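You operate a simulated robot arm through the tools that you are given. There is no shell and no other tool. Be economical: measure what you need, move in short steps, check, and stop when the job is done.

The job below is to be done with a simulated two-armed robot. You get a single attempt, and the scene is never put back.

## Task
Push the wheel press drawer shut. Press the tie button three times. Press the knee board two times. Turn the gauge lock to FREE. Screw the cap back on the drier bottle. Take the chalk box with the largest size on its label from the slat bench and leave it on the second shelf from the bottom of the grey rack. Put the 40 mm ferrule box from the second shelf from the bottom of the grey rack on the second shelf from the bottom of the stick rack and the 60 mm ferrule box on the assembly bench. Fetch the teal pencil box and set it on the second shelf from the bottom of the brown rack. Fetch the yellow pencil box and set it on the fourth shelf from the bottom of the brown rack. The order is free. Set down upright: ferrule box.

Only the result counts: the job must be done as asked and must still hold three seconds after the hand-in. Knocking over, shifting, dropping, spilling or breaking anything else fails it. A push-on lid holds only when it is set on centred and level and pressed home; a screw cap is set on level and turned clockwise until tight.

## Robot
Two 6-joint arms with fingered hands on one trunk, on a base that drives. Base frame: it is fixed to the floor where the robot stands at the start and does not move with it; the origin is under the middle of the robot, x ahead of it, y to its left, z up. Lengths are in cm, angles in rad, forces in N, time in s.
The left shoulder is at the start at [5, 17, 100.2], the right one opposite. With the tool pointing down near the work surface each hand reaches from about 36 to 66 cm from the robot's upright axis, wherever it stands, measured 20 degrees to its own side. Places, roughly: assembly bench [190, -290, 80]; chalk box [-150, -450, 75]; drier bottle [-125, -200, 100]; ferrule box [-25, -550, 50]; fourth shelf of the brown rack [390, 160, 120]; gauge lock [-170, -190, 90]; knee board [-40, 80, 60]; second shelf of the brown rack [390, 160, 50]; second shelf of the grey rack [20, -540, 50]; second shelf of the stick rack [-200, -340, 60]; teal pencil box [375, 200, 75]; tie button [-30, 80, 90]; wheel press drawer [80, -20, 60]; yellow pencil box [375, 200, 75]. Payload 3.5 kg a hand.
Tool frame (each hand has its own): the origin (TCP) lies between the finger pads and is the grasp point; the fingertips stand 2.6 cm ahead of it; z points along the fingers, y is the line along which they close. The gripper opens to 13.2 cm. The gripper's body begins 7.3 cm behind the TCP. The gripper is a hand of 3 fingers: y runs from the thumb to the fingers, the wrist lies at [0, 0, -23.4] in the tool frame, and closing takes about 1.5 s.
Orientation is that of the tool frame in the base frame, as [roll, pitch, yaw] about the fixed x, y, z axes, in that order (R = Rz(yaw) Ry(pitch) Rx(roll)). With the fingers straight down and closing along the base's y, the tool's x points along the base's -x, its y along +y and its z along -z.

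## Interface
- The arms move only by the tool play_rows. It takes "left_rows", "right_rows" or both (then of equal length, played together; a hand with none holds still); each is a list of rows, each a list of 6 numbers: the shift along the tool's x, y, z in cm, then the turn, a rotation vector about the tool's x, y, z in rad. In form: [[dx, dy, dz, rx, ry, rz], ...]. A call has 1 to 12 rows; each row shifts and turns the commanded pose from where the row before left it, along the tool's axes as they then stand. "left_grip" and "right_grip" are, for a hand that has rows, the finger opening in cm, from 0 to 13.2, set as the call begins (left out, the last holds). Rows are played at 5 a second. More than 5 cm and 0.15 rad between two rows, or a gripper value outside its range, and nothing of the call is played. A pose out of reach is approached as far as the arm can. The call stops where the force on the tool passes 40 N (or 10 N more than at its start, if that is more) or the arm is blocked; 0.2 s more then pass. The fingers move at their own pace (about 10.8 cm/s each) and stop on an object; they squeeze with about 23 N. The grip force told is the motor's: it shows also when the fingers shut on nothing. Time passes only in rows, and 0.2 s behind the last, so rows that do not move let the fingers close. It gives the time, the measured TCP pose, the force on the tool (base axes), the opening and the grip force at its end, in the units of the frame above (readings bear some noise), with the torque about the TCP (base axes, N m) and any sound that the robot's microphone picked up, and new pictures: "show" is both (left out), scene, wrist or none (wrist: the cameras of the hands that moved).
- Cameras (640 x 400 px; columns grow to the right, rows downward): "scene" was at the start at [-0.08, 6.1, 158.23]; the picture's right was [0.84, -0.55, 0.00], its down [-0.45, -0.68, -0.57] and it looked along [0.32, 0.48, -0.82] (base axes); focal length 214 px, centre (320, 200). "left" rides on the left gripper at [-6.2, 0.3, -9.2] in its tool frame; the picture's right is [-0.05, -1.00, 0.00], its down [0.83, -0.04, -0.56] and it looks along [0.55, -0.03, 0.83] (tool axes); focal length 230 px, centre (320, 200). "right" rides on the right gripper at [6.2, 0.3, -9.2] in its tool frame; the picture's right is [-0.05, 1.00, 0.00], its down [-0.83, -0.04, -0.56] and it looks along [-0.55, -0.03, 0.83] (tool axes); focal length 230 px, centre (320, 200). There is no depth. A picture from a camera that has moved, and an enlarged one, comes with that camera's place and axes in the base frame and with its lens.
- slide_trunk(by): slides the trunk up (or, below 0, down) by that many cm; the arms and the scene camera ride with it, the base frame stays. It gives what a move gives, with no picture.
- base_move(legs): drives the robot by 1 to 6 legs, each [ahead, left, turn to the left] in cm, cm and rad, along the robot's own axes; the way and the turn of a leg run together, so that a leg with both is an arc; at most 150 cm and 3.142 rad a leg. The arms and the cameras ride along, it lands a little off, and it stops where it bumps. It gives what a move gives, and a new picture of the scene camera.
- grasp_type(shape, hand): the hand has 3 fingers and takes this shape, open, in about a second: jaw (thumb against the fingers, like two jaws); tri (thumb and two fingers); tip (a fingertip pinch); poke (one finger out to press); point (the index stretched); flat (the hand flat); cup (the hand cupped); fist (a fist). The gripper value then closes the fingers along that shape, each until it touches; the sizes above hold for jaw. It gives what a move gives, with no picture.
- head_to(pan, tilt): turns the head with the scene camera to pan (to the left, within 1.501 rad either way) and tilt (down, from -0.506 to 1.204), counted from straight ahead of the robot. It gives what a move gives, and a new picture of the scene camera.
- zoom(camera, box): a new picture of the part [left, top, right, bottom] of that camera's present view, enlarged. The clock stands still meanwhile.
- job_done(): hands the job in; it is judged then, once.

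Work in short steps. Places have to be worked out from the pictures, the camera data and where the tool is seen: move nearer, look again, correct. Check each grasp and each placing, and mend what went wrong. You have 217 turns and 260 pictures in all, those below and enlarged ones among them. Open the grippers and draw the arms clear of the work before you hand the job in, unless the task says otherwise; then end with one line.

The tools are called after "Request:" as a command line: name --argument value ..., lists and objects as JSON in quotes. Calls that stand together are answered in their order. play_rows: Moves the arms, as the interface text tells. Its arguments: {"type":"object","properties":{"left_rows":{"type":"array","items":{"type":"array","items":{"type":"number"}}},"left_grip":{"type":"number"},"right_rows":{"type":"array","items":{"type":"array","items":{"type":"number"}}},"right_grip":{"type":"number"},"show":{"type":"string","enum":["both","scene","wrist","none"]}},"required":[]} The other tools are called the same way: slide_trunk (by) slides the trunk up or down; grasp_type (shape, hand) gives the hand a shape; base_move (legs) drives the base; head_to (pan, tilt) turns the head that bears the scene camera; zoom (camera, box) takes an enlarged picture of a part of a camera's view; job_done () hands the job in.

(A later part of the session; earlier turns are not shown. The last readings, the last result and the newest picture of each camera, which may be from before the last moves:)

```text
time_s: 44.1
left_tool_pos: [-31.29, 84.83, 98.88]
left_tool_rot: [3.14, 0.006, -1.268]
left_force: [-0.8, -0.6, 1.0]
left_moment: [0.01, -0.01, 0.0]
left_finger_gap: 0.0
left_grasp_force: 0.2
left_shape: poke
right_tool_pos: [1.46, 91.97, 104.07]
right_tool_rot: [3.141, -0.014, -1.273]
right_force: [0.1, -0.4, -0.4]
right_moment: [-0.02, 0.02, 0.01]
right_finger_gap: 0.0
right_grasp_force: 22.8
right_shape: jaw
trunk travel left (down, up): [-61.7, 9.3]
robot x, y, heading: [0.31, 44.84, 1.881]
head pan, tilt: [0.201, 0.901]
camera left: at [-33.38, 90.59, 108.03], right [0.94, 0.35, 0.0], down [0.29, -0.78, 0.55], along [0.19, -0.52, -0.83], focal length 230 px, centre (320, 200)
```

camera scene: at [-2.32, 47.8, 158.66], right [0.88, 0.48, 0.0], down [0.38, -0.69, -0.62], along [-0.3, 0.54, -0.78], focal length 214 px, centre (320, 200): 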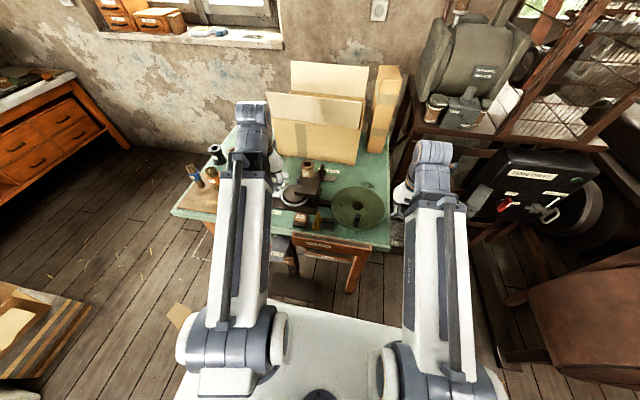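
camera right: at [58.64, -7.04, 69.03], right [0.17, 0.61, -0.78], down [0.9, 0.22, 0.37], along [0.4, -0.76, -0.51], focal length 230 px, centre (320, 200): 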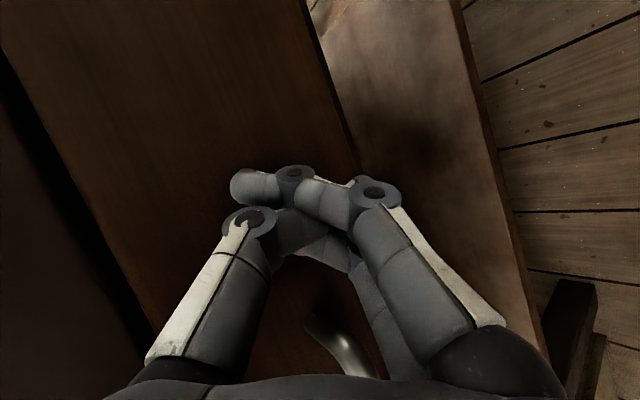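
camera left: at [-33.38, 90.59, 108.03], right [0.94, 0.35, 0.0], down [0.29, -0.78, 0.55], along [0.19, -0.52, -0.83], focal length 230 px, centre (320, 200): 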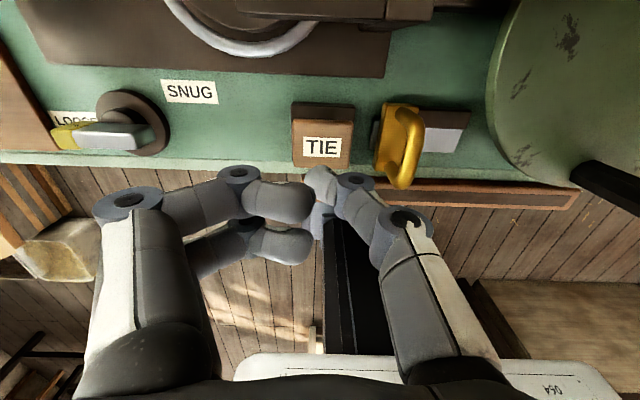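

Triangulated TIE top at (-31.3, 84.9, 89); the tip is 7 cm above. First press.

Request:
play_rows --left_rows '[[0, 0, 3, 0, 0, 0], [0, 0, 3, 0, 0, 0], [0, 0, 0.6, 0, 0, 0], [0, 0, 0.5, 0, 0, 0], [0, 0, 0.5, 0, 0, 0], [0, 0, 0.5, 0, 0, 0], [0, 0, 0.5, 0, 0, 0]]' --show "wrist"

```text
time_s: 45.6
left_tool_pos: [-30.93, 85.03, 91.32]
left_tool_rot: [-3.14, 0.014, -1.27]
left_force: [9.6, -3.7, 30.6]
left_moment: [-0.28, -0.08, 0.05]
left_finger_gap: 0.0
left_grasp_force: 0.0
left_shape: poke
right_tool_pos: [1.67, 91.86, 104.3]
right_tool_rot: [-3.141, -0.012, -1.273]
right_force: [-0.7, -0.7, -0.2]
right_moment: [0.03, -0.04, 0.01]
right_finger_gap: 0.02
right_grasp_force: 22.7
right_shape: jaw
trunk travel left (down, up): [-61.7, 9.3]
robot x, y, heading: [0.07, 45.02, 1.874]
head pan, tilt: [0.201, 0.901]
heard: click
stopped in row 7 (left hand): the force on the tool passed its limit at 44 N (the readings are from after the stop); the commanded pose is now the measured one
camera left: at [-33.03, 90.61, 100.53], right [0.94, 0.35, 0.0], down [0.29, -0.79, 0.54], along [0.19, -0.51, -0.84], focal length 230 px, centre (320, 200)
```

left: 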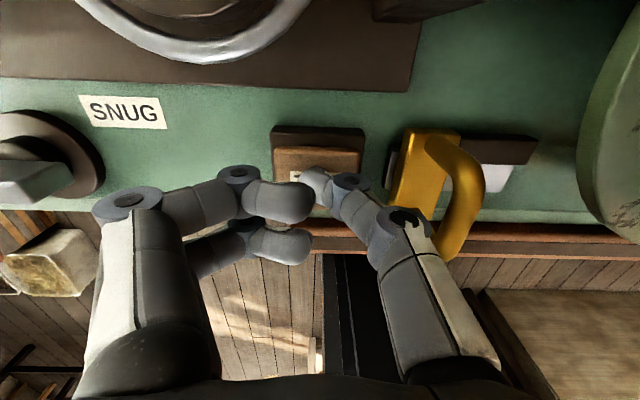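

A click was heard: press one. I lift and press again.

Request:
play_rows --left_rows '[[0, 0, -1.5, 0, 0, 0], [0, 0, -1.5, 0, 0, 0], [0.1, 0.4, 0, 0, 0, 0], [0, 0, 1.2, 0, 0, 0], [0, 0, 0.6, 0, 0, 0], [0, 0, 0.5, 0, 0, 0], [0, 0, 0.5, 0, 0, 0]]' --show "none"

```text
time_s: 47.2
left_tool_pos: [-31.39, 84.72, 91.5]
left_tool_rot: [-3.141, 0.013, -1.271]
left_force: [6.8, 0.8, 28.2]
left_moment: [-0.09, -0.12, 0.02]
left_finger_gap: 0.0
left_grasp_force: 0.0
left_shape: poke
right_tool_pos: [1.69, 91.81, 104.32]
right_tool_rot: [-3.141, -0.014, -1.272]
right_force: [0.5, 0.5, 0.3]
right_moment: [0.03, -0.01, 0.01]
right_finger_gap: 0.0
right_grasp_force: 22.5
right_shape: jaw
trunk travel left (down, up): [-61.7, 9.3]
robot x, y, heading: [0.25, 44.66, 1.873]
head pan, tilt: [0.201, 0.901]
heard: click
```

Second click. Again lift, then the third press.

Request:
play_rows --left_rows '[[0, 0, -1.5, 0, 0, 0], [0, 0, -1.5, 0, 0, 0], [0, 0, 0, 0, 0, 0], [0, 0, 1.4, 0, 0, 0], [0, 0, 0.6, 0, 0, 0], [0, 0, 0.5, 0, 0, 0], [0, 0, 0.5, 0, 0, 0]]' --show "none"

```text
time_s: 48.8
left_tool_pos: [-31.37, 84.89, 91.41]
left_tool_rot: [-3.139, 0.011, -1.27]
left_force: [3.2, 0.5, 22.5]
left_moment: [-0.05, -0.05, 0.0]
left_finger_gap: 0.0
left_grasp_force: 0.0
left_shape: poke
right_tool_pos: [1.57, 91.86, 104.21]
right_tool_rot: [3.142, -0.013, -1.271]
right_force: [-0.2, 0.3, -0.2]
right_moment: [0.02, -0.01, -0.02]
right_finger_gap: 0.0
right_grasp_force: 23.1
right_shape: jaw
trunk travel left (down, up): [-61.7, 9.3]
robot x, y, heading: [0.57, 44.54, 1.875]
head pan, tilt: [0.201, 0.901]
heard: click
```

Three clicks. I lift the hand clear, back off and look at the knee board.

Request:
play_rows --left_rows '[[0, 0, -4, 0, 0, 0], [0, 0, -4, 0, 0, 0], [0, 0, -4, 0, 0, 0], [0, 0, -4, 0, 0, 0]]' --show "none"

Request:
base_move --legs '[[-35, 0, 0]]'

Request:
slide_trunk --by -40

Request:
head_to --pan 0.35 --tilt 0.6

```text
time_s: 49.8
left_tool_pos: [-31.62, 84.63, 107.19]
left_tool_rot: [-3.14, 0.008, -1.27]
left_force: [1.4, -0.2, 0.3]
left_moment: [0.01, 0.01, -0.01]
left_finger_gap: 0.0
left_grasp_force: 0.0
left_shape: poke
right_tool_pos: [1.61, 91.92, 104.14]
right_tool_rot: [3.14, -0.013, -1.274]
right_force: [0.1, -0.1, 0.1]
right_moment: [0.03, -0.02, 0.02]
right_finger_gap: 0.0
right_grasp_force: 23.0
right_shape: jaw
trunk travel left (down, up): [-61.7, 9.3]
robot x, y, heading: [0.29, 44.98, 1.874]
head pan, tilt: [0.201, 0.901]
```

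```text
time_s: 52.0
left_tool_pos: [-21.18, 50.83, 107.28]
left_tool_rot: [-3.14, 0.01, -1.262]
left_force: [-0.5, -0.2, -0.7]
left_moment: [0.02, -0.03, -0.03]
left_finger_gap: 0.0
left_grasp_force: 0.0
left_shape: poke
right_tool_pos: [11.91, 58.33, 104.17]
right_tool_rot: [-3.141, -0.014, -1.265]
right_force: [1.3, 0.0, 0.7]
right_moment: [-0.02, -0.01, -0.01]
right_finger_gap: 0.0
right_grasp_force: 22.9
right_shape: jaw
trunk travel left (down, up): [-61.7, 9.3]
robot x, y, heading: [10.93, 11.34, 1.879]
head pan, tilt: [0.201, 0.901]
camera scene: at [8.43, 14.11, 158.67], right [0.87, 0.49, 0.0], down [0.38, -0.68, -0.62], along [-0.3, 0.54, -0.78], focal length 214 px, centre (320, 200)
```

scene: 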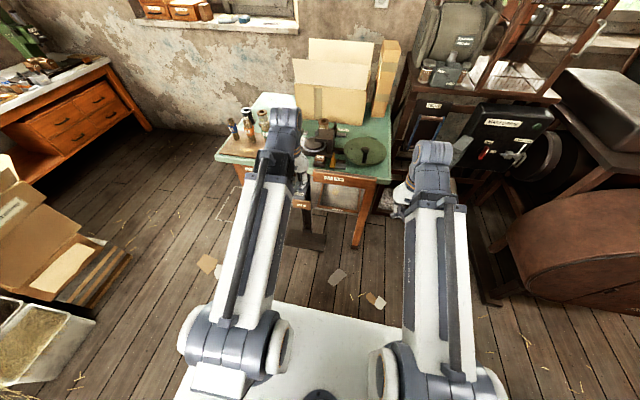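

```text
time_s: 55.9
left_tool_pos: [-21.11, 50.82, 67.28]
left_tool_rot: [-3.14, 0.008, -1.262]
left_force: [0.1, -0.1, 0.4]
left_moment: [-0.06, -0.01, -0.01]
left_finger_gap: 0.02
left_grasp_force: 0.1
left_shape: poke
right_tool_pos: [11.93, 58.46, 64.18]
right_tool_rot: [-3.141, -0.014, -1.265]
right_force: [0.0, 0.1, 1.4]
right_moment: [0.03, -0.02, 0.01]
right_finger_gap: 0.01
right_grasp_force: 22.9
right_shape: jaw
trunk travel left (down, up): [-21.7, 49.3]
robot x, y, heading: [11.08, 11.31, 1.881]
head pan, tilt: [0.201, 0.901]
```

```text
time_s: 56.7
left_tool_pos: [-21.16, 51.09, 67.3]
left_tool_rot: [-3.14, 0.008, -1.262]
left_force: [0.2, -0.4, 0.1]
left_moment: [0.01, 0.02, -0.03]
left_finger_gap: 0.0
left_grasp_force: 0.2
left_shape: poke
right_tool_pos: [11.89, 58.36, 64.14]
right_tool_rot: [3.141, -0.014, -1.265]
right_force: [0.0, 0.4, 0.0]
right_moment: [-0.01, 0.01, 0.0]
right_finger_gap: 0.0
right_grasp_force: 22.9
right_shape: jaw
trunk travel left (down, up): [-21.7, 49.3]
robot x, y, heading: [10.55, 11.06, 1.878]
head pan, tilt: [0.351, 0.6]
camera scene: at [6.68, 14.57, 121.14], right [0.79, 0.61, 0.0], down [0.35, -0.45, -0.82], along [-0.51, 0.65, -0.57], focal length 214 px, centre (320, 200)
```

scene: 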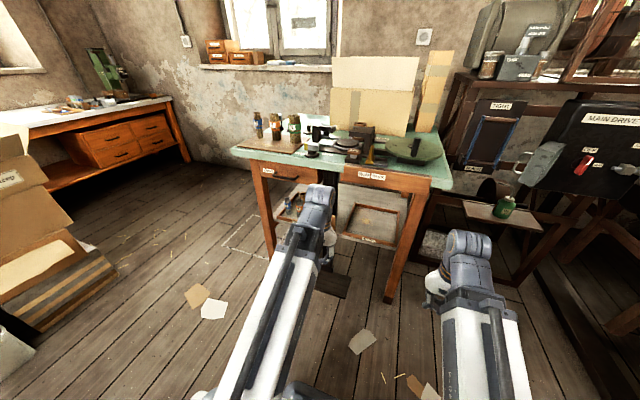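

I'll extend the left hand and turn it to point forward, which gives the wrist camera a view of the knee board.

Request:
play_rows --left_rows '[[-5, 0, 0, 0, 0, 0], [-5, 0, 0, 0, 0, 0], [0, 0, 0, 0, -0.15, 0], [0, 0, 0, 0, -0.15, 0], [0, 0, 0, 0, -0.15, 0], [0, 0, 0, 0, -0.15, 0], [0, 0, 0, 0, -0.15, 0], [0, 0, 0, 0, -0.15, 0], [0, 0, 0, 0, -0.15, 0], [0, 0, 0, 0, -0.15, 0], [0, 0, 0, 0, -0.15, 0], [0, 0, 0, 0, -0.15, 0]]' --show "wrist"

```text
time_s: 59.3
left_tool_pos: [-28.7, 72.68, 70.36]
left_tool_rot: [-3.12, 1.483, -1.249]
left_force: [1.0, -0.8, -0.2]
left_moment: [-0.01, -0.03, -0.02]
left_finger_gap: 0.0
left_grasp_force: 0.2
left_shape: poke
left hand out of reach, approached as far as the arm can: row 6, 7, 8, 9, 10, 11, 12
right_tool_pos: [11.84, 58.4, 64.1]
right_tool_rot: [3.141, -0.015, -1.265]
right_force: [-0.4, -0.9, -0.4]
right_moment: [0.01, -0.04, 0.0]
right_finger_gap: 0.0
right_grasp_force: 22.8
right_shape: jaw
trunk travel left (down, up): [-21.7, 49.3]
robot x, y, heading: [10.97, 11.03, 1.883]
head pan, tilt: [0.351, 0.6]
camera left: at [-26.39, 64.44, 77.23], right [0.95, 0.3, 0.05], down [0.23, -0.58, -0.78], along [-0.2, 0.75, -0.63], focal length 230 px, centre (320, 200)
```

left: 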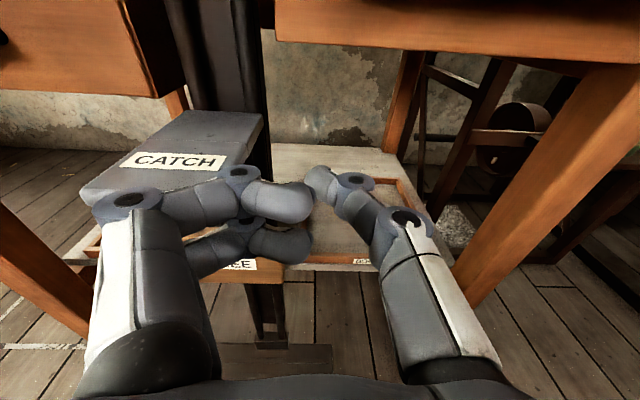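

Request:
base_move --legs '[[-14, 9, 0]]'

Request:
zoom --camera "left" --box '[160, 50, 480, 250]'

```text
time_s: 60.7
left_tool_pos: [-33.08, 56.62, 70.29]
left_tool_rot: [-3.127, 1.482, -1.254]
left_force: [-0.2, -0.1, -0.4]
left_moment: [0.01, 0.0, 0.0]
left_finger_gap: 0.02
left_grasp_force: 0.1
left_shape: poke
right_tool_pos: [7.52, 42.33, 64.24]
right_tool_rot: [3.141, -0.016, -1.261]
right_force: [-0.6, 0.1, -0.9]
right_moment: [-0.03, 0.01, 0.01]
right_finger_gap: 0.0
right_grasp_force: 23.0
right_shape: jaw
trunk travel left (down, up): [-21.7, 49.3]
robot x, y, heading: [6.19, -4.91, 1.883]
head pan, tilt: [0.351, 0.6]
camera scene: at [2.48, -1.51, 121.14], right [0.79, 0.62, 0.0], down [0.35, -0.45, -0.83], along [-0.51, 0.65, -0.56], focal length 214 px, centre (320, 200)
```

scene: 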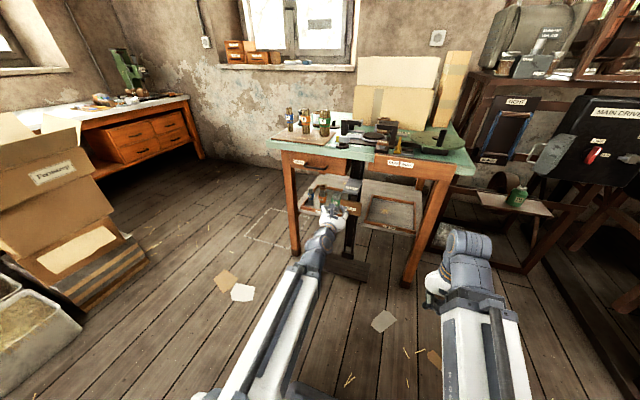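

```text
2.00 times, centred on (320, 150) of left
camera zoom: at [-30.73, 48.26, 77.25], right [0.95, 0.3, 0.05], down [0.23, -0.58, -0.78], along [-0.2, 0.75, -0.63], focal length 460 px, centre (320, 300)
```

zoom: 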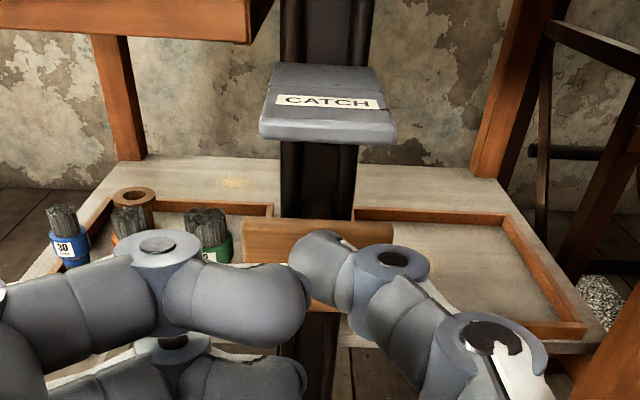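

The knee board is a vertical plank on the post near (-36.8, 71, 60.5), below the CATCH plate; the hand is aligned laterally. I lower 10 cm and advance.

Request:
slide_trunk --by -10

Request:
play_rows --left_rows '[[0, -0.4, 3, 0, 0, 0], [0, -0.4, 3, 0, 0, 0], [0, 0, 2.5, 0, 0, 0]]' --show "both"

```text
time_s: 62.0
left_tool_pos: [-33.04, 56.69, 60.28]
left_tool_rot: [-3.125, 1.482, -1.252]
left_force: [1.2, 0.2, -0.3]
left_moment: [0.04, -0.01, 0.0]
left_finger_gap: 0.0
left_grasp_force: 0.1
left_shape: poke
right_tool_pos: [7.49, 42.31, 54.21]
right_tool_rot: [3.141, -0.014, -1.262]
right_force: [-0.7, 0.7, -0.2]
right_moment: [0.02, -0.04, -0.01]
right_finger_gap: 0.0
right_grasp_force: 23.0
right_shape: jaw
trunk travel left (down, up): [-11.7, 59.3]
robot x, y, heading: [6.69, -4.75, 1.883]
head pan, tilt: [0.351, 0.6]
```

```text
time_s: 62.8
left_tool_pos: [-34.83, 65.12, 59.65]
left_tool_rot: [-3.128, 1.48, -1.257]
left_force: [0.1, -0.6, 0.8]
left_moment: [0.02, -0.01, 0.01]
left_finger_gap: 0.02
left_grasp_force: 0.0
left_shape: poke
right_tool_pos: [7.52, 42.34, 54.1]
right_tool_rot: [-3.141, -0.014, -1.263]
right_force: [-0.3, 0.2, -0.3]
right_moment: [-0.01, 0.01, 0.01]
right_finger_gap: 0.01
right_grasp_force: 22.4
right_shape: jaw
trunk travel left (down, up): [-11.7, 59.3]
robot x, y, heading: [6.54, -4.89, 1.888]
head pan, tilt: [0.351, 0.6]
camera scene: at [2.48, -1.53, 111.14], right [0.79, 0.62, 0.0], down [0.35, -0.44, -0.83], along [-0.51, 0.65, -0.56], focal length 214 px, centre (320, 200)
camera left: at [-32.54, 56.75, 66.53], right [0.95, 0.3, 0.05], down [0.23, -0.58, -0.78], along [-0.2, 0.75, -0.63], focal length 230 px, centre (320, 200)
```

scene: 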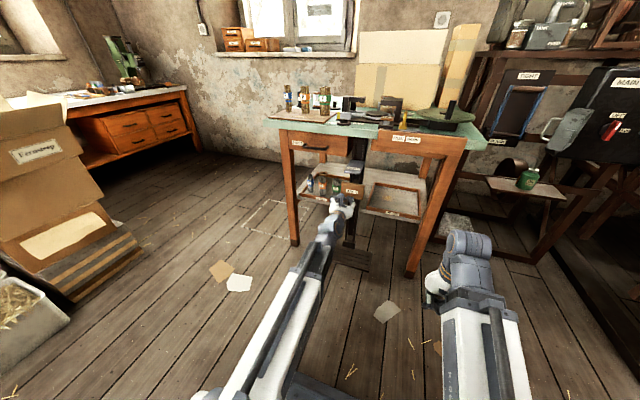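
left: 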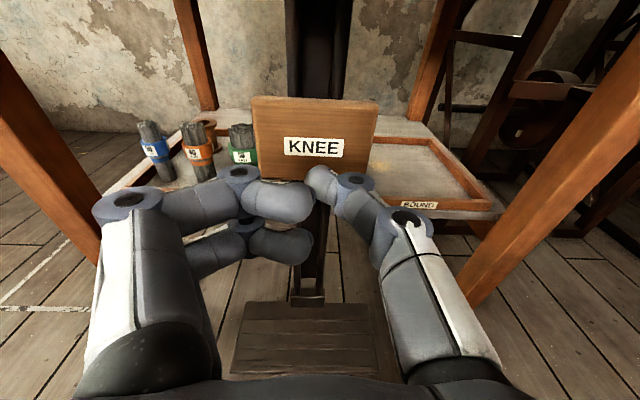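

KNEE board centre now triangulated at (-39.3, 77, 56). I lower 3 cm and press forward till the click.

Request:
slide_trunk --by -3

Request:
play_rows --left_rows '[[0, 0, 3, 0, 0, 0], [0, 0, 3, 0, 0, 0], [0, 0, 2, 0, 0, 0], [0, 0, 0.7, 0, 0, 0], [0, 0, 0.7, 0, 0, 0], [0, 0, 0.7, 0, 0, 0], [0, 0, 0.7, 0, 0, 0], [0, 0, 0.7, 0, 0, 0], [0, 0, 0.7, 0, 0, 0]]' --show "wrist"

```text
time_s: 63.6
left_tool_pos: [-34.78, 65.08, 56.55]
left_tool_rot: [-3.125, 1.48, -1.253]
left_force: [-0.3, 0.1, -0.4]
left_moment: [-0.01, -0.03, 0.05]
left_finger_gap: 0.01
left_grasp_force: 0.0
left_shape: poke
right_tool_pos: [7.47, 42.2, 51.14]
right_tool_rot: [-3.142, -0.013, -1.262]
right_force: [-0.3, 0.0, -0.8]
right_moment: [0.01, 0.02, 0.01]
right_finger_gap: 0.0
right_grasp_force: 23.2
right_shape: jaw
trunk travel left (down, up): [-8.7, 62.3]
robot x, y, heading: [6.73, -5.01, 1.886]
head pan, tilt: [0.351, 0.6]
```

```text
time_s: 65.6
left_tool_pos: [-38.36, 76.64, 55.53]
left_tool_rot: [-3.123, 1.48, -1.249]
left_force: [4.7, -10.8, 3.1]
left_moment: [0.06, 0.01, -0.01]
left_finger_gap: 0.0
left_grasp_force: 0.0
left_shape: poke
right_tool_pos: [7.59, 42.27, 51.24]
right_tool_rot: [-3.141, -0.015, -1.262]
right_force: [0.3, 0.1, 0.8]
right_moment: [0.04, 0.01, 0.0]
right_finger_gap: 0.0
right_grasp_force: 23.2
right_shape: jaw
trunk travel left (down, up): [-8.7, 62.3]
robot x, y, heading: [6.88, -4.67, 1.883]
head pan, tilt: [0.351, 0.6]
camera left: at [-36.15, 68.22, 62.49], right [0.95, 0.3, 0.05], down [0.23, -0.58, -0.78], along [-0.2, 0.75, -0.63], focal length 230 px, centre (320, 200)
```

left: 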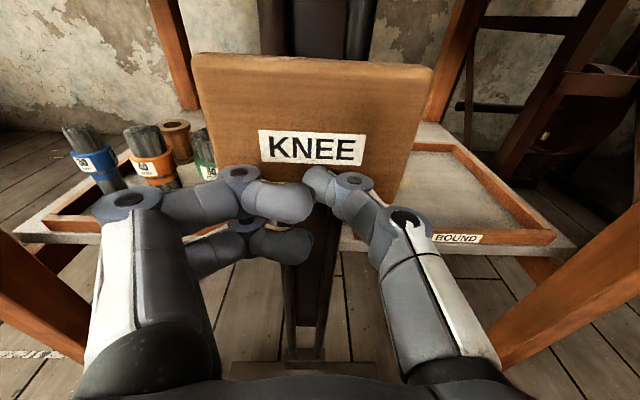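

Contact with 12 N, no click yet; I press on in small steps.

Request:
play_rows --left_rows '[[0, 0, 0.5, 0, 0, 0], [0, 0, 0.5, 0, 0, 0], [0, 0, 0.5, 0, 0, 0], [0, 0, 0.5, 0, 0, 0], [0, 0, 0.5, 0, 0, 0], [0, 0, 0.5, 0, 0, 0]]' --show "none"

```text
time_s: 66.3
left_tool_pos: [-38.26, 77.36, 55.67]
left_tool_rot: [-3.136, 1.481, -1.266]
left_force: [10.6, -24.2, 5.1]
left_moment: [0.13, 0.08, 0.14]
left_finger_gap: 0.0
left_grasp_force: 0.1
left_shape: poke
right_tool_pos: [7.64, 42.21, 51.2]
right_tool_rot: [3.141, -0.013, -1.262]
right_force: [-0.7, -0.2, -0.4]
right_moment: [-0.02, 0.01, -0.04]
right_finger_gap: 0.0
right_grasp_force: 23.1
right_shape: jaw
trunk travel left (down, up): [-8.7, 62.3]
robot x, y, heading: [6.78, -4.69, 1.885]
head pan, tilt: [0.351, 0.6]
stopped in row 3 (left hand): the force on the tool passed its limit at 42 N (the readings are from after the stop); the commanded pose is now the measured one
```

Request:
zoom --camera "left" --box '[160, 20, 480, 220]'

Request:
play_rows --left_rows '[[0, 0, -1, 0, 0, 0], [0, 0, -1, 0, 0, 0], [0, 0, -2, 0, 0, 0], [0, 0, 0, 0, 0, 0]]' --show "wrist"

```text
2.00 times, centred on (320, 120) of left
camera zoom: at [-36.02, 69.04, 62.47], right [0.95, 0.3, 0.05], down [0.23, -0.59, -0.78], along [-0.2, 0.75, -0.63], focal length 460 px, centre (320, 360)
```

zoom: 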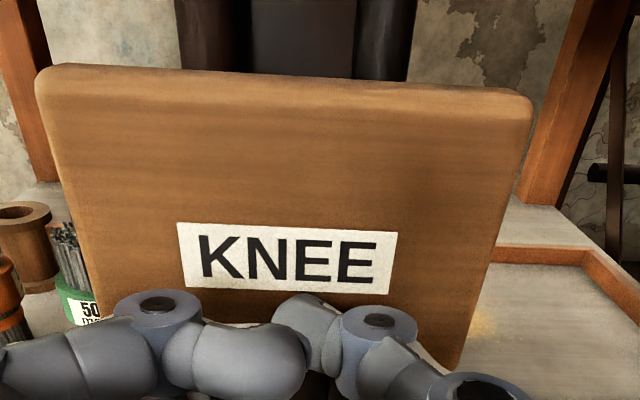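

```text
time_s: 67.3
left_tool_pos: [-37.12, 73.89, 55.71]
left_tool_rot: [-3.127, 1.479, -1.259]
left_force: [2.0, -4.0, -1.0]
left_moment: [-0.02, -0.03, -0.01]
left_finger_gap: 0.0
left_grasp_force: 0.0
left_shape: poke
right_tool_pos: [7.58, 42.31, 51.17]
right_tool_rot: [-3.141, -0.014, -1.264]
right_force: [-0.6, -0.4, -0.5]
right_moment: [-0.01, 0.03, 0.0]
right_finger_gap: 0.01
right_grasp_force: 23.0
right_shape: jaw
trunk travel left (down, up): [-8.7, 62.3]
robot x, y, heading: [6.92, -4.59, 1.886]
head pan, tilt: [0.351, 0.6]
camera left: at [-34.89, 65.39, 62.61], right [0.95, 0.3, 0.05], down [0.23, -0.59, -0.78], along [-0.2, 0.75, -0.63], focal length 230 px, centre (320, 200)
```

left: 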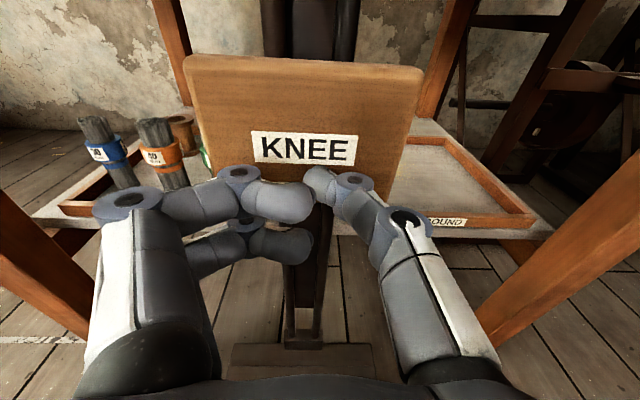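

The board follows the hand: it is spring-loaded, about 4 cm of travel. I release fully and look at its rest pose before pressing again.

Request:
play_rows --left_rows '[[0, 0, -2, 0, 0, 0], [0, 0, -2, 0, 0, 0], [0, 0, -1, 0, 0, 0], [0, 0, 0, 0, 0, 0]]' --show "wrist"

```text
time_s: 68.3
left_tool_pos: [-35.65, 69.04, 56.29]
left_tool_rot: [-3.123, 1.481, -1.254]
left_force: [0.4, -0.1, -0.7]
left_moment: [-0.01, -0.01, 0.02]
left_finger_gap: 0.0
left_grasp_force: 0.0
left_shape: poke
right_tool_pos: [7.61, 42.25, 51.13]
right_tool_rot: [3.14, -0.014, -1.262]
right_force: [0.2, -0.5, 0.0]
right_moment: [-0.02, -0.01, 0.01]
right_finger_gap: 0.0
right_grasp_force: 23.5
right_shape: jaw
trunk travel left (down, up): [-8.7, 62.3]
robot x, y, heading: [6.97, -4.44, 1.88]
head pan, tilt: [0.351, 0.6]
camera left: at [-33.45, 60.75, 63.1], right [0.95, 0.3, 0.05], down [0.23, -0.59, -0.78], along [-0.2, 0.75, -0.63], focal length 230 px, centre (320, 200)
```

left: 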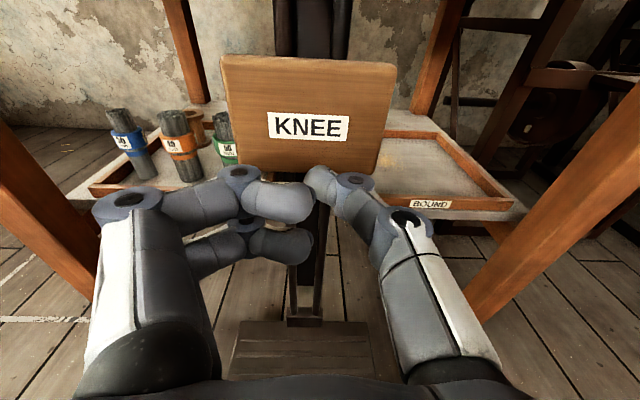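

At rest now. Second press to the same end stop, listening for sound.

Request:
play_rows --left_rows '[[0, 0, 2, 0, 0, 0], [0, 0, 2, 0, 0, 0], [0, 0, 2, 0, 0, 0], [0, 0, 1.5, 0, 0, 0], [0, 0, 0.5, 0, 0, 0], [0, 0, 0.5, 0, 0, 0], [0, 0, 0.5, 0, 0, 0], [0, 0, 0.5, 0, 0, 0]]' --show "none"

```text
time_s: 70.0
left_tool_pos: [-38.01, 77.62, 55.57]
left_tool_rot: [-3.125, 1.479, -1.262]
left_force: [9.9, -25.1, 3.9]
left_moment: [0.15, 0.08, 0.19]
left_finger_gap: 0.0
left_grasp_force: 0.1
left_shape: poke
right_tool_pos: [7.56, 42.01, 51.09]
right_tool_rot: [3.141, -0.012, -1.261]
right_force: [0.2, 0.9, 0.3]
right_moment: [0.02, 0.01, -0.01]
right_finger_gap: 0.0
right_grasp_force: 22.7
right_shape: jaw
trunk travel left (down, up): [-8.7, 62.3]
robot x, y, heading: [6.59, -4.56, 1.886]
head pan, tilt: [0.351, 0.6]
stopped in row 8 (left hand): the force on the tool passed its limit at 44 N (the readings are from after the stop); the commanded pose is now the measured one
```

Same behaviour, end stop reached: two full presses. I retract, back away, and bring the hand to a travel pose.

Request:
play_rows --left_rows '[[0, 0, -2, 0, 0, 0], [0, 0, -2, 0, 0, 0], [0, 0, -4, 0, 0, 0], [0, 0, -4, 0, 0, 0]]' --show "none"

Request:
base_move --legs '[[-30, 0, 0]]'

Request:
slide_trunk --by 53

Request:
play_rows --left_rows '[[0, 0, 0, 0, 0.15, 0], [0, 0, 0, 0, 0.15, 0], [0, 0, 0, 0, 0.15, 0], [0, 0, 0, 0, 0.15, 0], [0, 0, 0, 0, 0.15, 0], [0, 0, 0, 0, 0.15, 0], [0, 0, 0, 0, 0.15, 0], [0, 0, 0, 0, 0.15, 0], [0, 0, 0, 0, 0.15, 0], [0, 0, 0, 0, 0.14, 0]]' --show "none"

Request:
head_to --pan 1.5 --tilt 0.4

```text
time_s: 71.0
left_tool_pos: [-34.52, 66.38, 56.68]
left_tool_rot: [-3.123, 1.479, -1.26]
left_force: [-0.3, 0.6, 1.1]
left_moment: [0.01, 0.02, 0.01]
left_finger_gap: 0.01
left_grasp_force: 0.0
left_shape: poke
right_tool_pos: [7.57, 42.26, 51.26]
right_tool_rot: [-3.14, -0.014, -1.264]
right_force: [-0.4, -0.3, -0.6]
right_moment: [-0.01, 0.0, 0.01]
right_finger_gap: 0.0
right_grasp_force: 23.3
right_shape: jaw
trunk travel left (down, up): [-8.7, 62.3]
robot x, y, heading: [6.64, -4.78, 1.883]
head pan, tilt: [0.351, 0.6]
```

```text
time_s: 72.0
left_tool_pos: [-35.22, 62.57, 56.64]
left_tool_rot: [-3.128, 1.48, -1.247]
left_force: [-0.3, 0.3, 0.2]
left_moment: [0.01, 0.05, -0.02]
left_finger_gap: 0.0
left_grasp_force: 0.0
left_shape: poke
right_tool_pos: [7.48, 39.26, 51.18]
right_tool_rot: [-3.141, -0.014, -1.246]
right_force: [0.6, -0.7, -0.2]
right_moment: [0.03, 0.01, 0.01]
right_finger_gap: 0.0
right_grasp_force: 22.8
right_shape: jaw
trunk travel left (down, up): [-8.7, 62.3]
robot x, y, heading: [7.26, -8.19, 1.903]
head pan, tilt: [0.351, 0.6]
stopped in leg 1: the robot was blocked; the commanded pose is now the measured one
camera scene: at [3.02, -4.68, 108.14], right [0.78, 0.63, 0.0], down [0.35, -0.44, -0.83], along [-0.52, 0.64, -0.56], focal length 214 px, centre (320, 200)
```

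scene: 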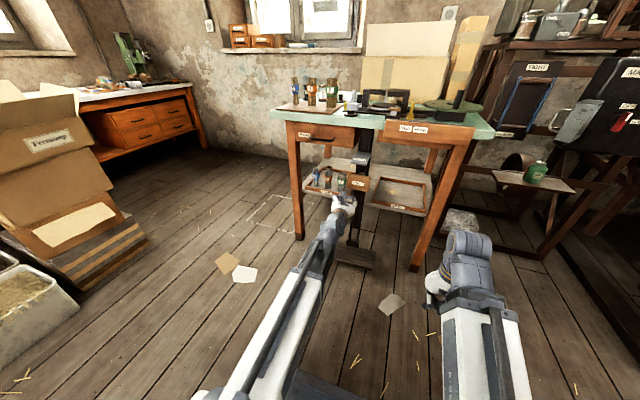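

```text
refused: 53 is not a number from -40 to 40
```

```text
time_s: 74.2
left_tool_pos: [-32.51, 54.96, 54.5]
left_tool_rot: [-3.14, -0.01, -1.263]
left_force: [-0.5, 1.0, -0.6]
left_moment: [0.01, 0.0, -0.02]
left_finger_gap: 0.0
left_grasp_force: 0.0
left_shape: poke
left hand out of reach, approached as far as the arm can: row 8, 9, 10
right_tool_pos: [7.37, 39.12, 51.1]
right_tool_rot: [-3.142, -0.014, -1.247]
right_force: [-0.2, -0.4, -0.7]
right_moment: [0.03, 0.0, -0.01]
right_finger_gap: 0.01
right_grasp_force: 23.0
right_shape: jaw
trunk travel left (down, up): [-8.7, 62.3]
robot x, y, heading: [7.4, -7.9, 1.9]
head pan, tilt: [0.351, 0.6]
```

```text
time_s: 75.5
left_tool_pos: [-32.56, 54.85, 54.39]
left_tool_rot: [-3.14, -0.006, -1.261]
left_force: [1.2, 0.0, -0.4]
left_moment: [0.0, 0.03, -0.04]
left_finger_gap: 0.0
left_grasp_force: 0.0
left_shape: poke
right_tool_pos: [7.37, 39.26, 51.16]
right_tool_rot: [3.141, -0.013, -1.249]
right_force: [-0.6, -0.1, 0.6]
right_moment: [0.0, -0.04, -0.01]
right_finger_gap: 0.02
right_grasp_force: 23.1
right_shape: jaw
trunk travel left (down, up): [-8.7, 62.3]
robot x, y, heading: [7.33, -7.61, 1.901]
head pan, tilt: [1.499, 0.4]
camera scene: at [-0.39, -13.9, 109.96], right [-0.25, 0.97, 0.0], down [0.38, 0.1, -0.92], along [-0.89, -0.23, -0.39], focal length 214 px, centre (320, 200)
```

scene: 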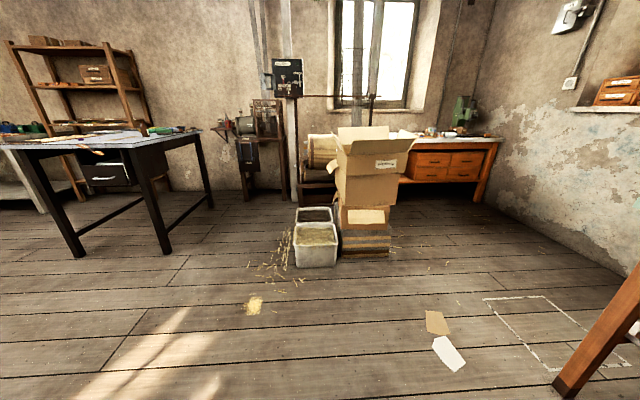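

I was blocked just behind by the press bench's side; I'll move forward, raise the trunk, turn around, and drive toward the gauge table.

Request:
slide_trunk --by 40

Request:
base_move --legs '[[18, 4, 0], [0, 0, 2.27], [100, 0, 0]]'

Request:
head_to --pan 0 --tilt 0.5

```text
time_s: 79.4
left_tool_pos: [-32.45, 54.87, 94.47]
left_tool_rot: [-3.141, -0.007, -1.263]
left_force: [0.7, 0.2, 0.9]
left_moment: [0.03, 0.0, 0.04]
left_finger_gap: 0.02
left_grasp_force: 0.1
left_shape: poke
right_tool_pos: [7.45, 39.33, 91.12]
right_tool_rot: [3.141, -0.015, -1.248]
right_force: [-0.6, 0.0, -0.2]
right_moment: [-0.03, 0.03, 0.0]
right_finger_gap: 0.02
right_grasp_force: 22.8
right_shape: jaw
trunk travel left (down, up): [-48.7, 22.3]
robot x, y, heading: [7.46, -7.52, 1.901]
head pan, tilt: [1.499, 0.4]
```

```text
time_s: 91.2
left_tool_pos: [-71.26, -151.31, 94.44]
left_tool_rot: [-3.138, -0.009, 1.043]
left_force: [0.4, 0.0, -0.3]
left_moment: [-0.01, -0.03, -0.01]
left_finger_gap: 0.0
left_grasp_force: 0.0
left_shape: poke
right_tool_pos: [-86.38, -111.33, 91.15]
right_tool_rot: [3.141, -0.013, 1.054]
right_force: [-0.7, -0.8, 0.1]
right_moment: [-0.01, 0.04, 0.0]
right_finger_gap: 0.01
right_grasp_force: 22.8
right_shape: jaw
trunk travel left (down, up): [-48.7, 22.3]
robot x, y, heading: [-51.06, -79.85, -2.082]
head pan, tilt: [1.499, 0.4]
camera scene: at [-41.59, -81.4, 149.96], right [-0.55, -0.84, 0.0], down [-0.33, 0.21, -0.92], along [0.77, -0.51, -0.39], focal length 214 px, centre (320, 200)
```

scene: 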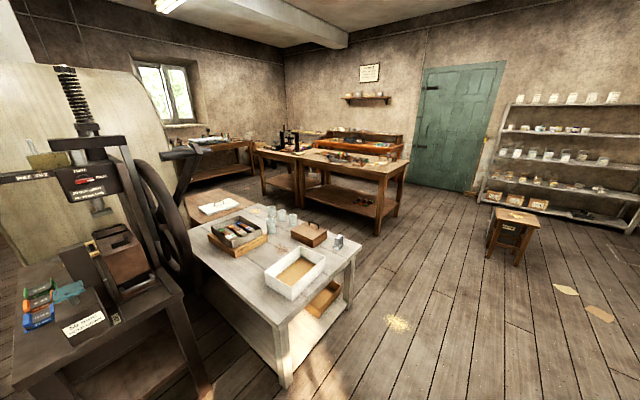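

```text
time_s: 92.8
left_tool_pos: [-71.21, -151.43, 94.44]
left_tool_rot: [3.141, -0.009, 1.042]
left_force: [0.0, 0.1, -0.6]
left_moment: [-0.03, 0.0, 0.0]
left_finger_gap: 0.0
left_grasp_force: 0.1
left_shape: poke
right_tool_pos: [-86.36, -111.32, 91.2]
right_tool_rot: [-3.141, -0.014, 1.056]
right_force: [-0.5, -0.1, 0.7]
right_moment: [-0.01, 0.02, 0.02]
right_finger_gap: 0.0
right_grasp_force: 23.0
right_shape: jaw
trunk travel left (down, up): [-48.7, 22.3]
robot x, y, heading: [-51.36, -79.87, -2.079]
head pan, tilt: [0.0, 0.499]
camera scene: at [-53.77, -84.26, 149.05], right [-0.87, 0.49, 0.0], down [0.23, 0.42, -0.88], along [-0.43, -0.77, -0.48], focal length 214 px, centre (320, 200)
```

scene: 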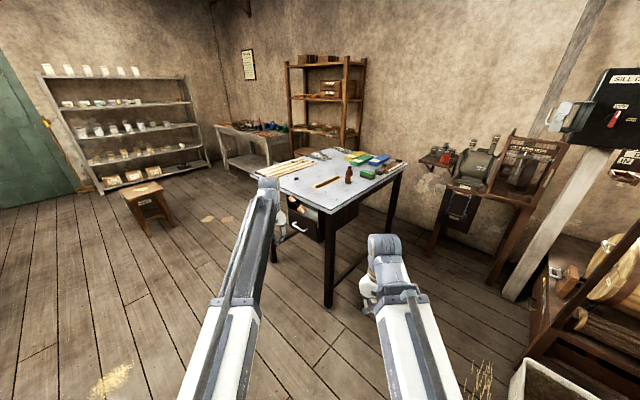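

Request:
zoom --camera "scene" --box '[240, 130, 420, 240]'

Request:
zoom --camera "scene" --box '[30, 50, 390, 275]'

```text
3.56 times, centred on (330, 185) of scene
camera zoom: at [-53.77, -84.26, 149.05], right [-0.87, 0.49, 0.0], down [0.23, 0.42, -0.88], along [-0.43, -0.77, -0.48], focal length 763 px, centre (284, 253)
```

zoom: 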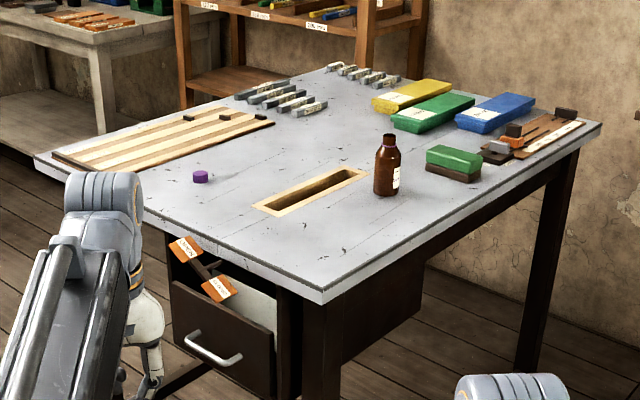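

```text
1.78 times, centred on (210, 162) of scene
camera zoom: at [-53.77, -84.26, 149.05], right [-0.87, 0.49, 0.0], down [0.23, 0.42, -0.88], along [-0.43, -0.77, -0.48], focal length 381 px, centre (516, 267)
```

zoom: 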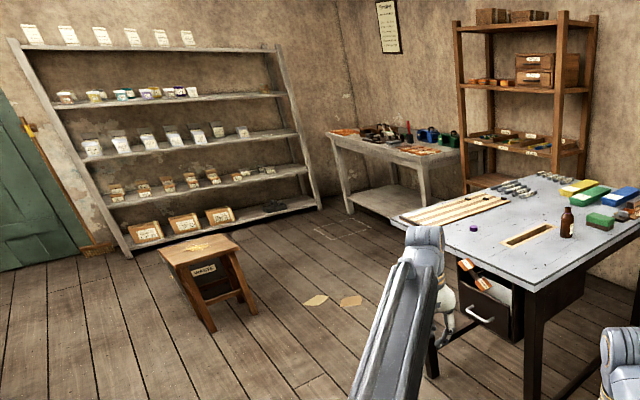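

I now have good estimates: table corner N(-107,-167), bottle ≈(-137,-193), purple cap ≈(-109,-219), gauge ≈(-182,-203), top z≈88. I'll first fetch the cap from the table's short side with the left hand.

Request:
slide_trunk --by 15

Request:
play_rows --left_rows '[[4, 0, 0, 0, 0, 0], [4, 0, 0, 0, 0, 0], [4, 0, 0, 0, 0, 0], [4, 0, 0, 0, 0, 0], [4, 0, 0, 0, 0, 0]]' --show "none"

Request:
grasp_type --hand "left" --shape "jaw"

Request:
base_move --legs '[[0, 0, -0.73], [18, 97, 0], [25, 0, 0]]'

Request:
head_to --pan 0 --tilt 0.9

```text
time_s: 94.5
left_tool_pos: [-71.22, -151.33, 109.42]
left_tool_rot: [-3.139, -0.009, 1.041]
left_force: [0.1, 0.3, -0.5]
left_moment: [0.01, -0.02, -0.02]
left_finger_gap: 0.0
left_grasp_force: 0.1
left_shape: poke
right_tool_pos: [-86.39, -111.39, 106.17]
right_tool_rot: [-3.14, -0.015, 1.056]
right_force: [-0.2, -0.8, 0.9]
right_moment: [0.02, 0.0, 0.01]
right_finger_gap: 0.03
right_grasp_force: 23.4
right_shape: jaw
trunk travel left (down, up): [-63.7, 7.3]
robot x, y, heading: [-50.99, -79.77, -2.081]
head pan, tilt: [0.0, 0.499]
```

```text
time_s: 95.7
left_tool_pos: [-61.02, -134.1, 109.66]
left_tool_rot: [-3.139, -0.009, 1.041]
left_force: [-0.5, 0.4, 0.7]
left_moment: [0.02, 0.0, -0.02]
left_finger_gap: 0.01
left_grasp_force: 0.0
left_shape: poke
right_tool_pos: [-86.29, -111.23, 106.15]
right_tool_rot: [3.141, -0.014, 1.055]
right_force: [-0.4, 0.1, -0.3]
right_moment: [0.02, -0.04, 0.01]
right_finger_gap: 0.04
right_grasp_force: 23.3
right_shape: jaw
trunk travel left (down, up): [-63.7, 7.3]
robot x, y, heading: [-51.31, -80.08, -2.083]
head pan, tilt: [0.0, 0.499]
```

```text
time_s: 96.6
left_tool_pos: [-61.02, -133.99, 109.64]
left_tool_rot: [-3.14, -0.01, 1.041]
left_force: [-0.4, 0.2, -0.7]
left_moment: [0.01, 0.01, 0.0]
left_finger_gap: 13.2
left_grasp_force: 0.1
left_shape: jaw
right_tool_pos: [-86.39, -111.31, 106.23]
right_tool_rot: [3.141, -0.013, 1.055]
right_force: [0.1, -0.8, 0.0]
right_moment: [0.0, -0.02, 0.0]
right_finger_gap: 0.0
right_grasp_force: 22.8
right_shape: jaw
trunk travel left (down, up): [-63.7, 7.3]
robot x, y, heading: [-51.68, -79.28, -2.084]
head pan, tilt: [0.0, 0.499]
```

```text
time_s: 105.0
left_tool_pos: [-104.93, -218.08, 109.59]
left_tool_rot: [-3.138, -0.009, 0.307]
left_force: [0.9, -0.6, 0.1]
left_moment: [-0.01, -0.03, 0.01]
left_finger_gap: 13.19
left_grasp_force: 0.0
left_shape: jaw
right_tool_pos: [-108.55, -184.17, 106.1]
right_tool_rot: [3.141, -0.014, 0.323]
right_force: [-0.7, 0.0, 0.0]
right_moment: [-0.04, -0.01, -0.04]
right_finger_gap: 0.01
right_grasp_force: 22.9
right_shape: jaw
trunk travel left (down, up): [-63.7, 7.3]
robot x, y, heading: [-61.44, -184.3, -2.814]
head pan, tilt: [0.0, 0.499]
camera scene: at [-66.41, -185.92, 164.05], right [-0.32, 0.95, 0.0], down [0.45, 0.15, -0.88], along [-0.83, -0.28, -0.48], focal length 214 px, centre (320, 200)
```

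scene: 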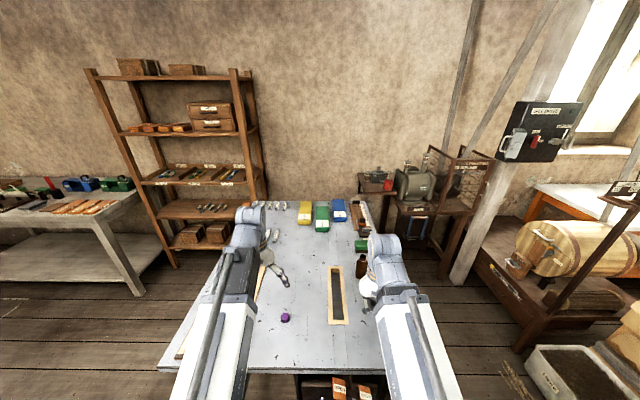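

```text
time_s: 105.9
left_tool_pos: [-104.85, -218.08, 109.51]
left_tool_rot: [-3.14, -0.009, 0.309]
left_force: [0.3, 0.8, 0.4]
left_moment: [0.02, -0.05, 0.01]
left_finger_gap: 13.17
left_grasp_force: 0.1
left_shape: jaw
right_tool_pos: [-108.45, -184.2, 106.19]
right_tool_rot: [-3.141, -0.015, 0.323]
right_force: [0.5, -0.1, -0.4]
right_moment: [-0.06, -0.02, -0.01]
right_finger_gap: 0.0
right_grasp_force: 22.5
right_shape: jaw
trunk travel left (down, up): [-63.7, 7.3]
robot x, y, heading: [-61.54, -184.12, -2.812]
head pan, tilt: [0.0, 0.901]
camera scene: at [-64.84, -185.39, 160.67], right [-0.32, 0.95, 0.0], down [0.74, 0.25, -0.62], along [-0.59, -0.2, -0.78], focal length 214 px, centre (320, 200)
```

scene: 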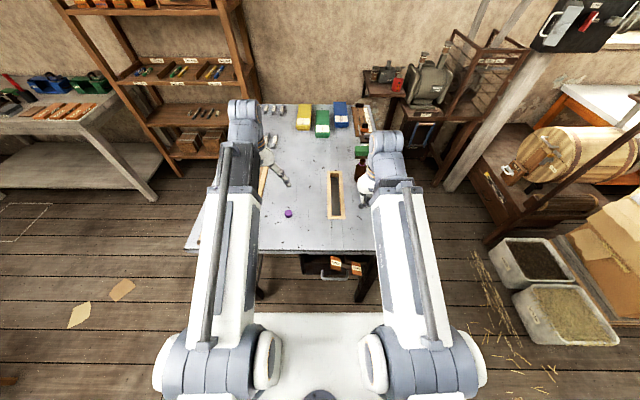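

Cap located at ≈(-108.8, -214). I move the left hand over it and look with the wrist camera.

Request:
play_rows --left_rows '[[-1.25, -2.5, 3, 0, 0, 0], [-1.25, -2.6, 3, 0, 0, 0], [0, 0, 2, 0, 0, 0]]' --left_grip 7 --show "wrist"

```text
time_s: 106.7
left_tool_pos: [-109.01, -214.04, 101.47]
left_tool_rot: [-3.14, -0.006, 0.309]
left_force: [-0.6, 0.2, 0.5]
left_moment: [0.0, 0.03, -0.03]
left_finger_gap: 7.08
left_grasp_force: 0.0
left_shape: jaw
right_tool_pos: [-108.53, -184.31, 106.23]
right_tool_rot: [-3.141, -0.013, 0.322]
right_force: [0.2, -0.4, -0.3]
right_moment: [0.0, 0.02, 0.03]
right_finger_gap: 0.0
right_grasp_force: 23.1
right_shape: jaw
trunk travel left (down, up): [-63.7, 7.3]
robot x, y, heading: [-61.42, -184.4, -2.814]
head pan, tilt: [0.0, 0.901]
camera left: at [-114.71, -216.1, 110.63], right [-0.35, 0.94, 0.0], down [0.77, 0.29, 0.56], along [0.52, 0.2, -0.83], focal length 230 px, centre (320, 200)
```

left: 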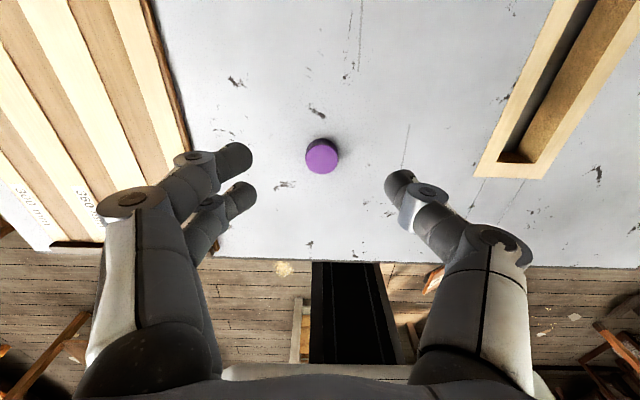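

Triangulated cap: (-107.1, -212.9), top around 92. I line up and descend, watching force for table contact.

Request:
play_rows --left_rows '[[2.14, -0.47, 0, 0, 0, 0], [0, 0, 2.5, 0, 0, 0], [0, 0, 2.5, 0, 0, 0], [0, 0, 1, 0, 0, 0]]' --left_grip 6 --show "wrist"

```text
time_s: 107.7
left_tool_pos: [-106.83, -212.75, 95.46]
left_tool_rot: [-3.139, -0.008, 0.31]
left_force: [-0.2, 0.3, 0.3]
left_moment: [0.02, -0.03, 0.01]
left_finger_gap: 6.07
left_grasp_force: 0.1
left_shape: jaw
right_tool_pos: [-108.45, -184.22, 106.14]
right_tool_rot: [3.14, -0.013, 0.322]
right_force: [1.5, 1.3, 0.9]
right_moment: [-0.02, 0.01, 0.04]
right_finger_gap: 0.0
right_grasp_force: 23.0
right_shape: jaw
trunk travel left (down, up): [-63.7, 7.3]
robot x, y, heading: [-61.46, -183.87, -2.811]
head pan, tilt: [0.0, 0.901]
camera left: at [-112.68, -214.96, 104.66], right [-0.35, 0.94, 0.0], down [0.77, 0.29, 0.56], along [0.53, 0.2, -0.83], focal length 230 px, centre (320, 200)
```

left: 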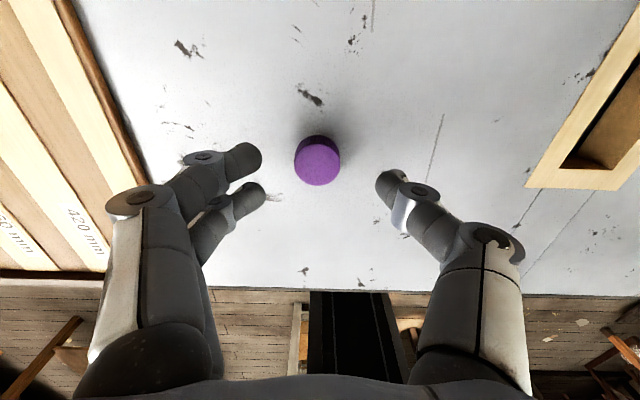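

Request:
play_rows --left_rows '[[-0.2, 0, 1, 0, 0, 0], [0, 0, 1, 0, 0, 0], [0, 0, 0.4, 0, 0, 0], [0, 0, 0.3, 0, 0, 0]]' --left_grip 6 --show "wrist"

```text
time_s: 108.7
left_tool_pos: [-106.97, -213.0, 92.82]
left_tool_rot: [-3.141, -0.008, 0.31]
left_force: [-0.7, -0.5, -0.5]
left_moment: [0.02, 0.0, 0.0]
left_finger_gap: 6.05
left_grasp_force: 0.2
left_shape: jaw
right_tool_pos: [-108.5, -184.24, 106.1]
right_tool_rot: [3.141, -0.013, 0.324]
right_force: [0.0, -0.5, 0.6]
right_moment: [0.0, 0.01, 0.03]
right_finger_gap: 0.0
right_grasp_force: 22.9
right_shape: jaw
trunk travel left (down, up): [-63.7, 7.3]
robot x, y, heading: [-61.15, -184.16, -2.816]
head pan, tilt: [0.0, 0.901]
camera left: at [-112.86, -215.12, 101.9], right [-0.35, 0.94, 0.0], down [0.77, 0.29, 0.56], along [0.53, 0.2, -0.83], focal length 230 px, centre (320, 200)
```

left: 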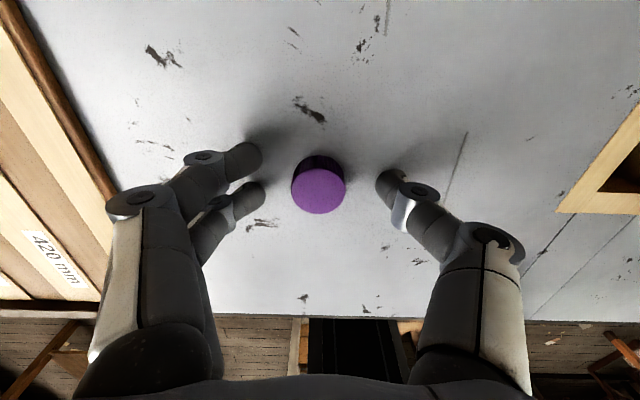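

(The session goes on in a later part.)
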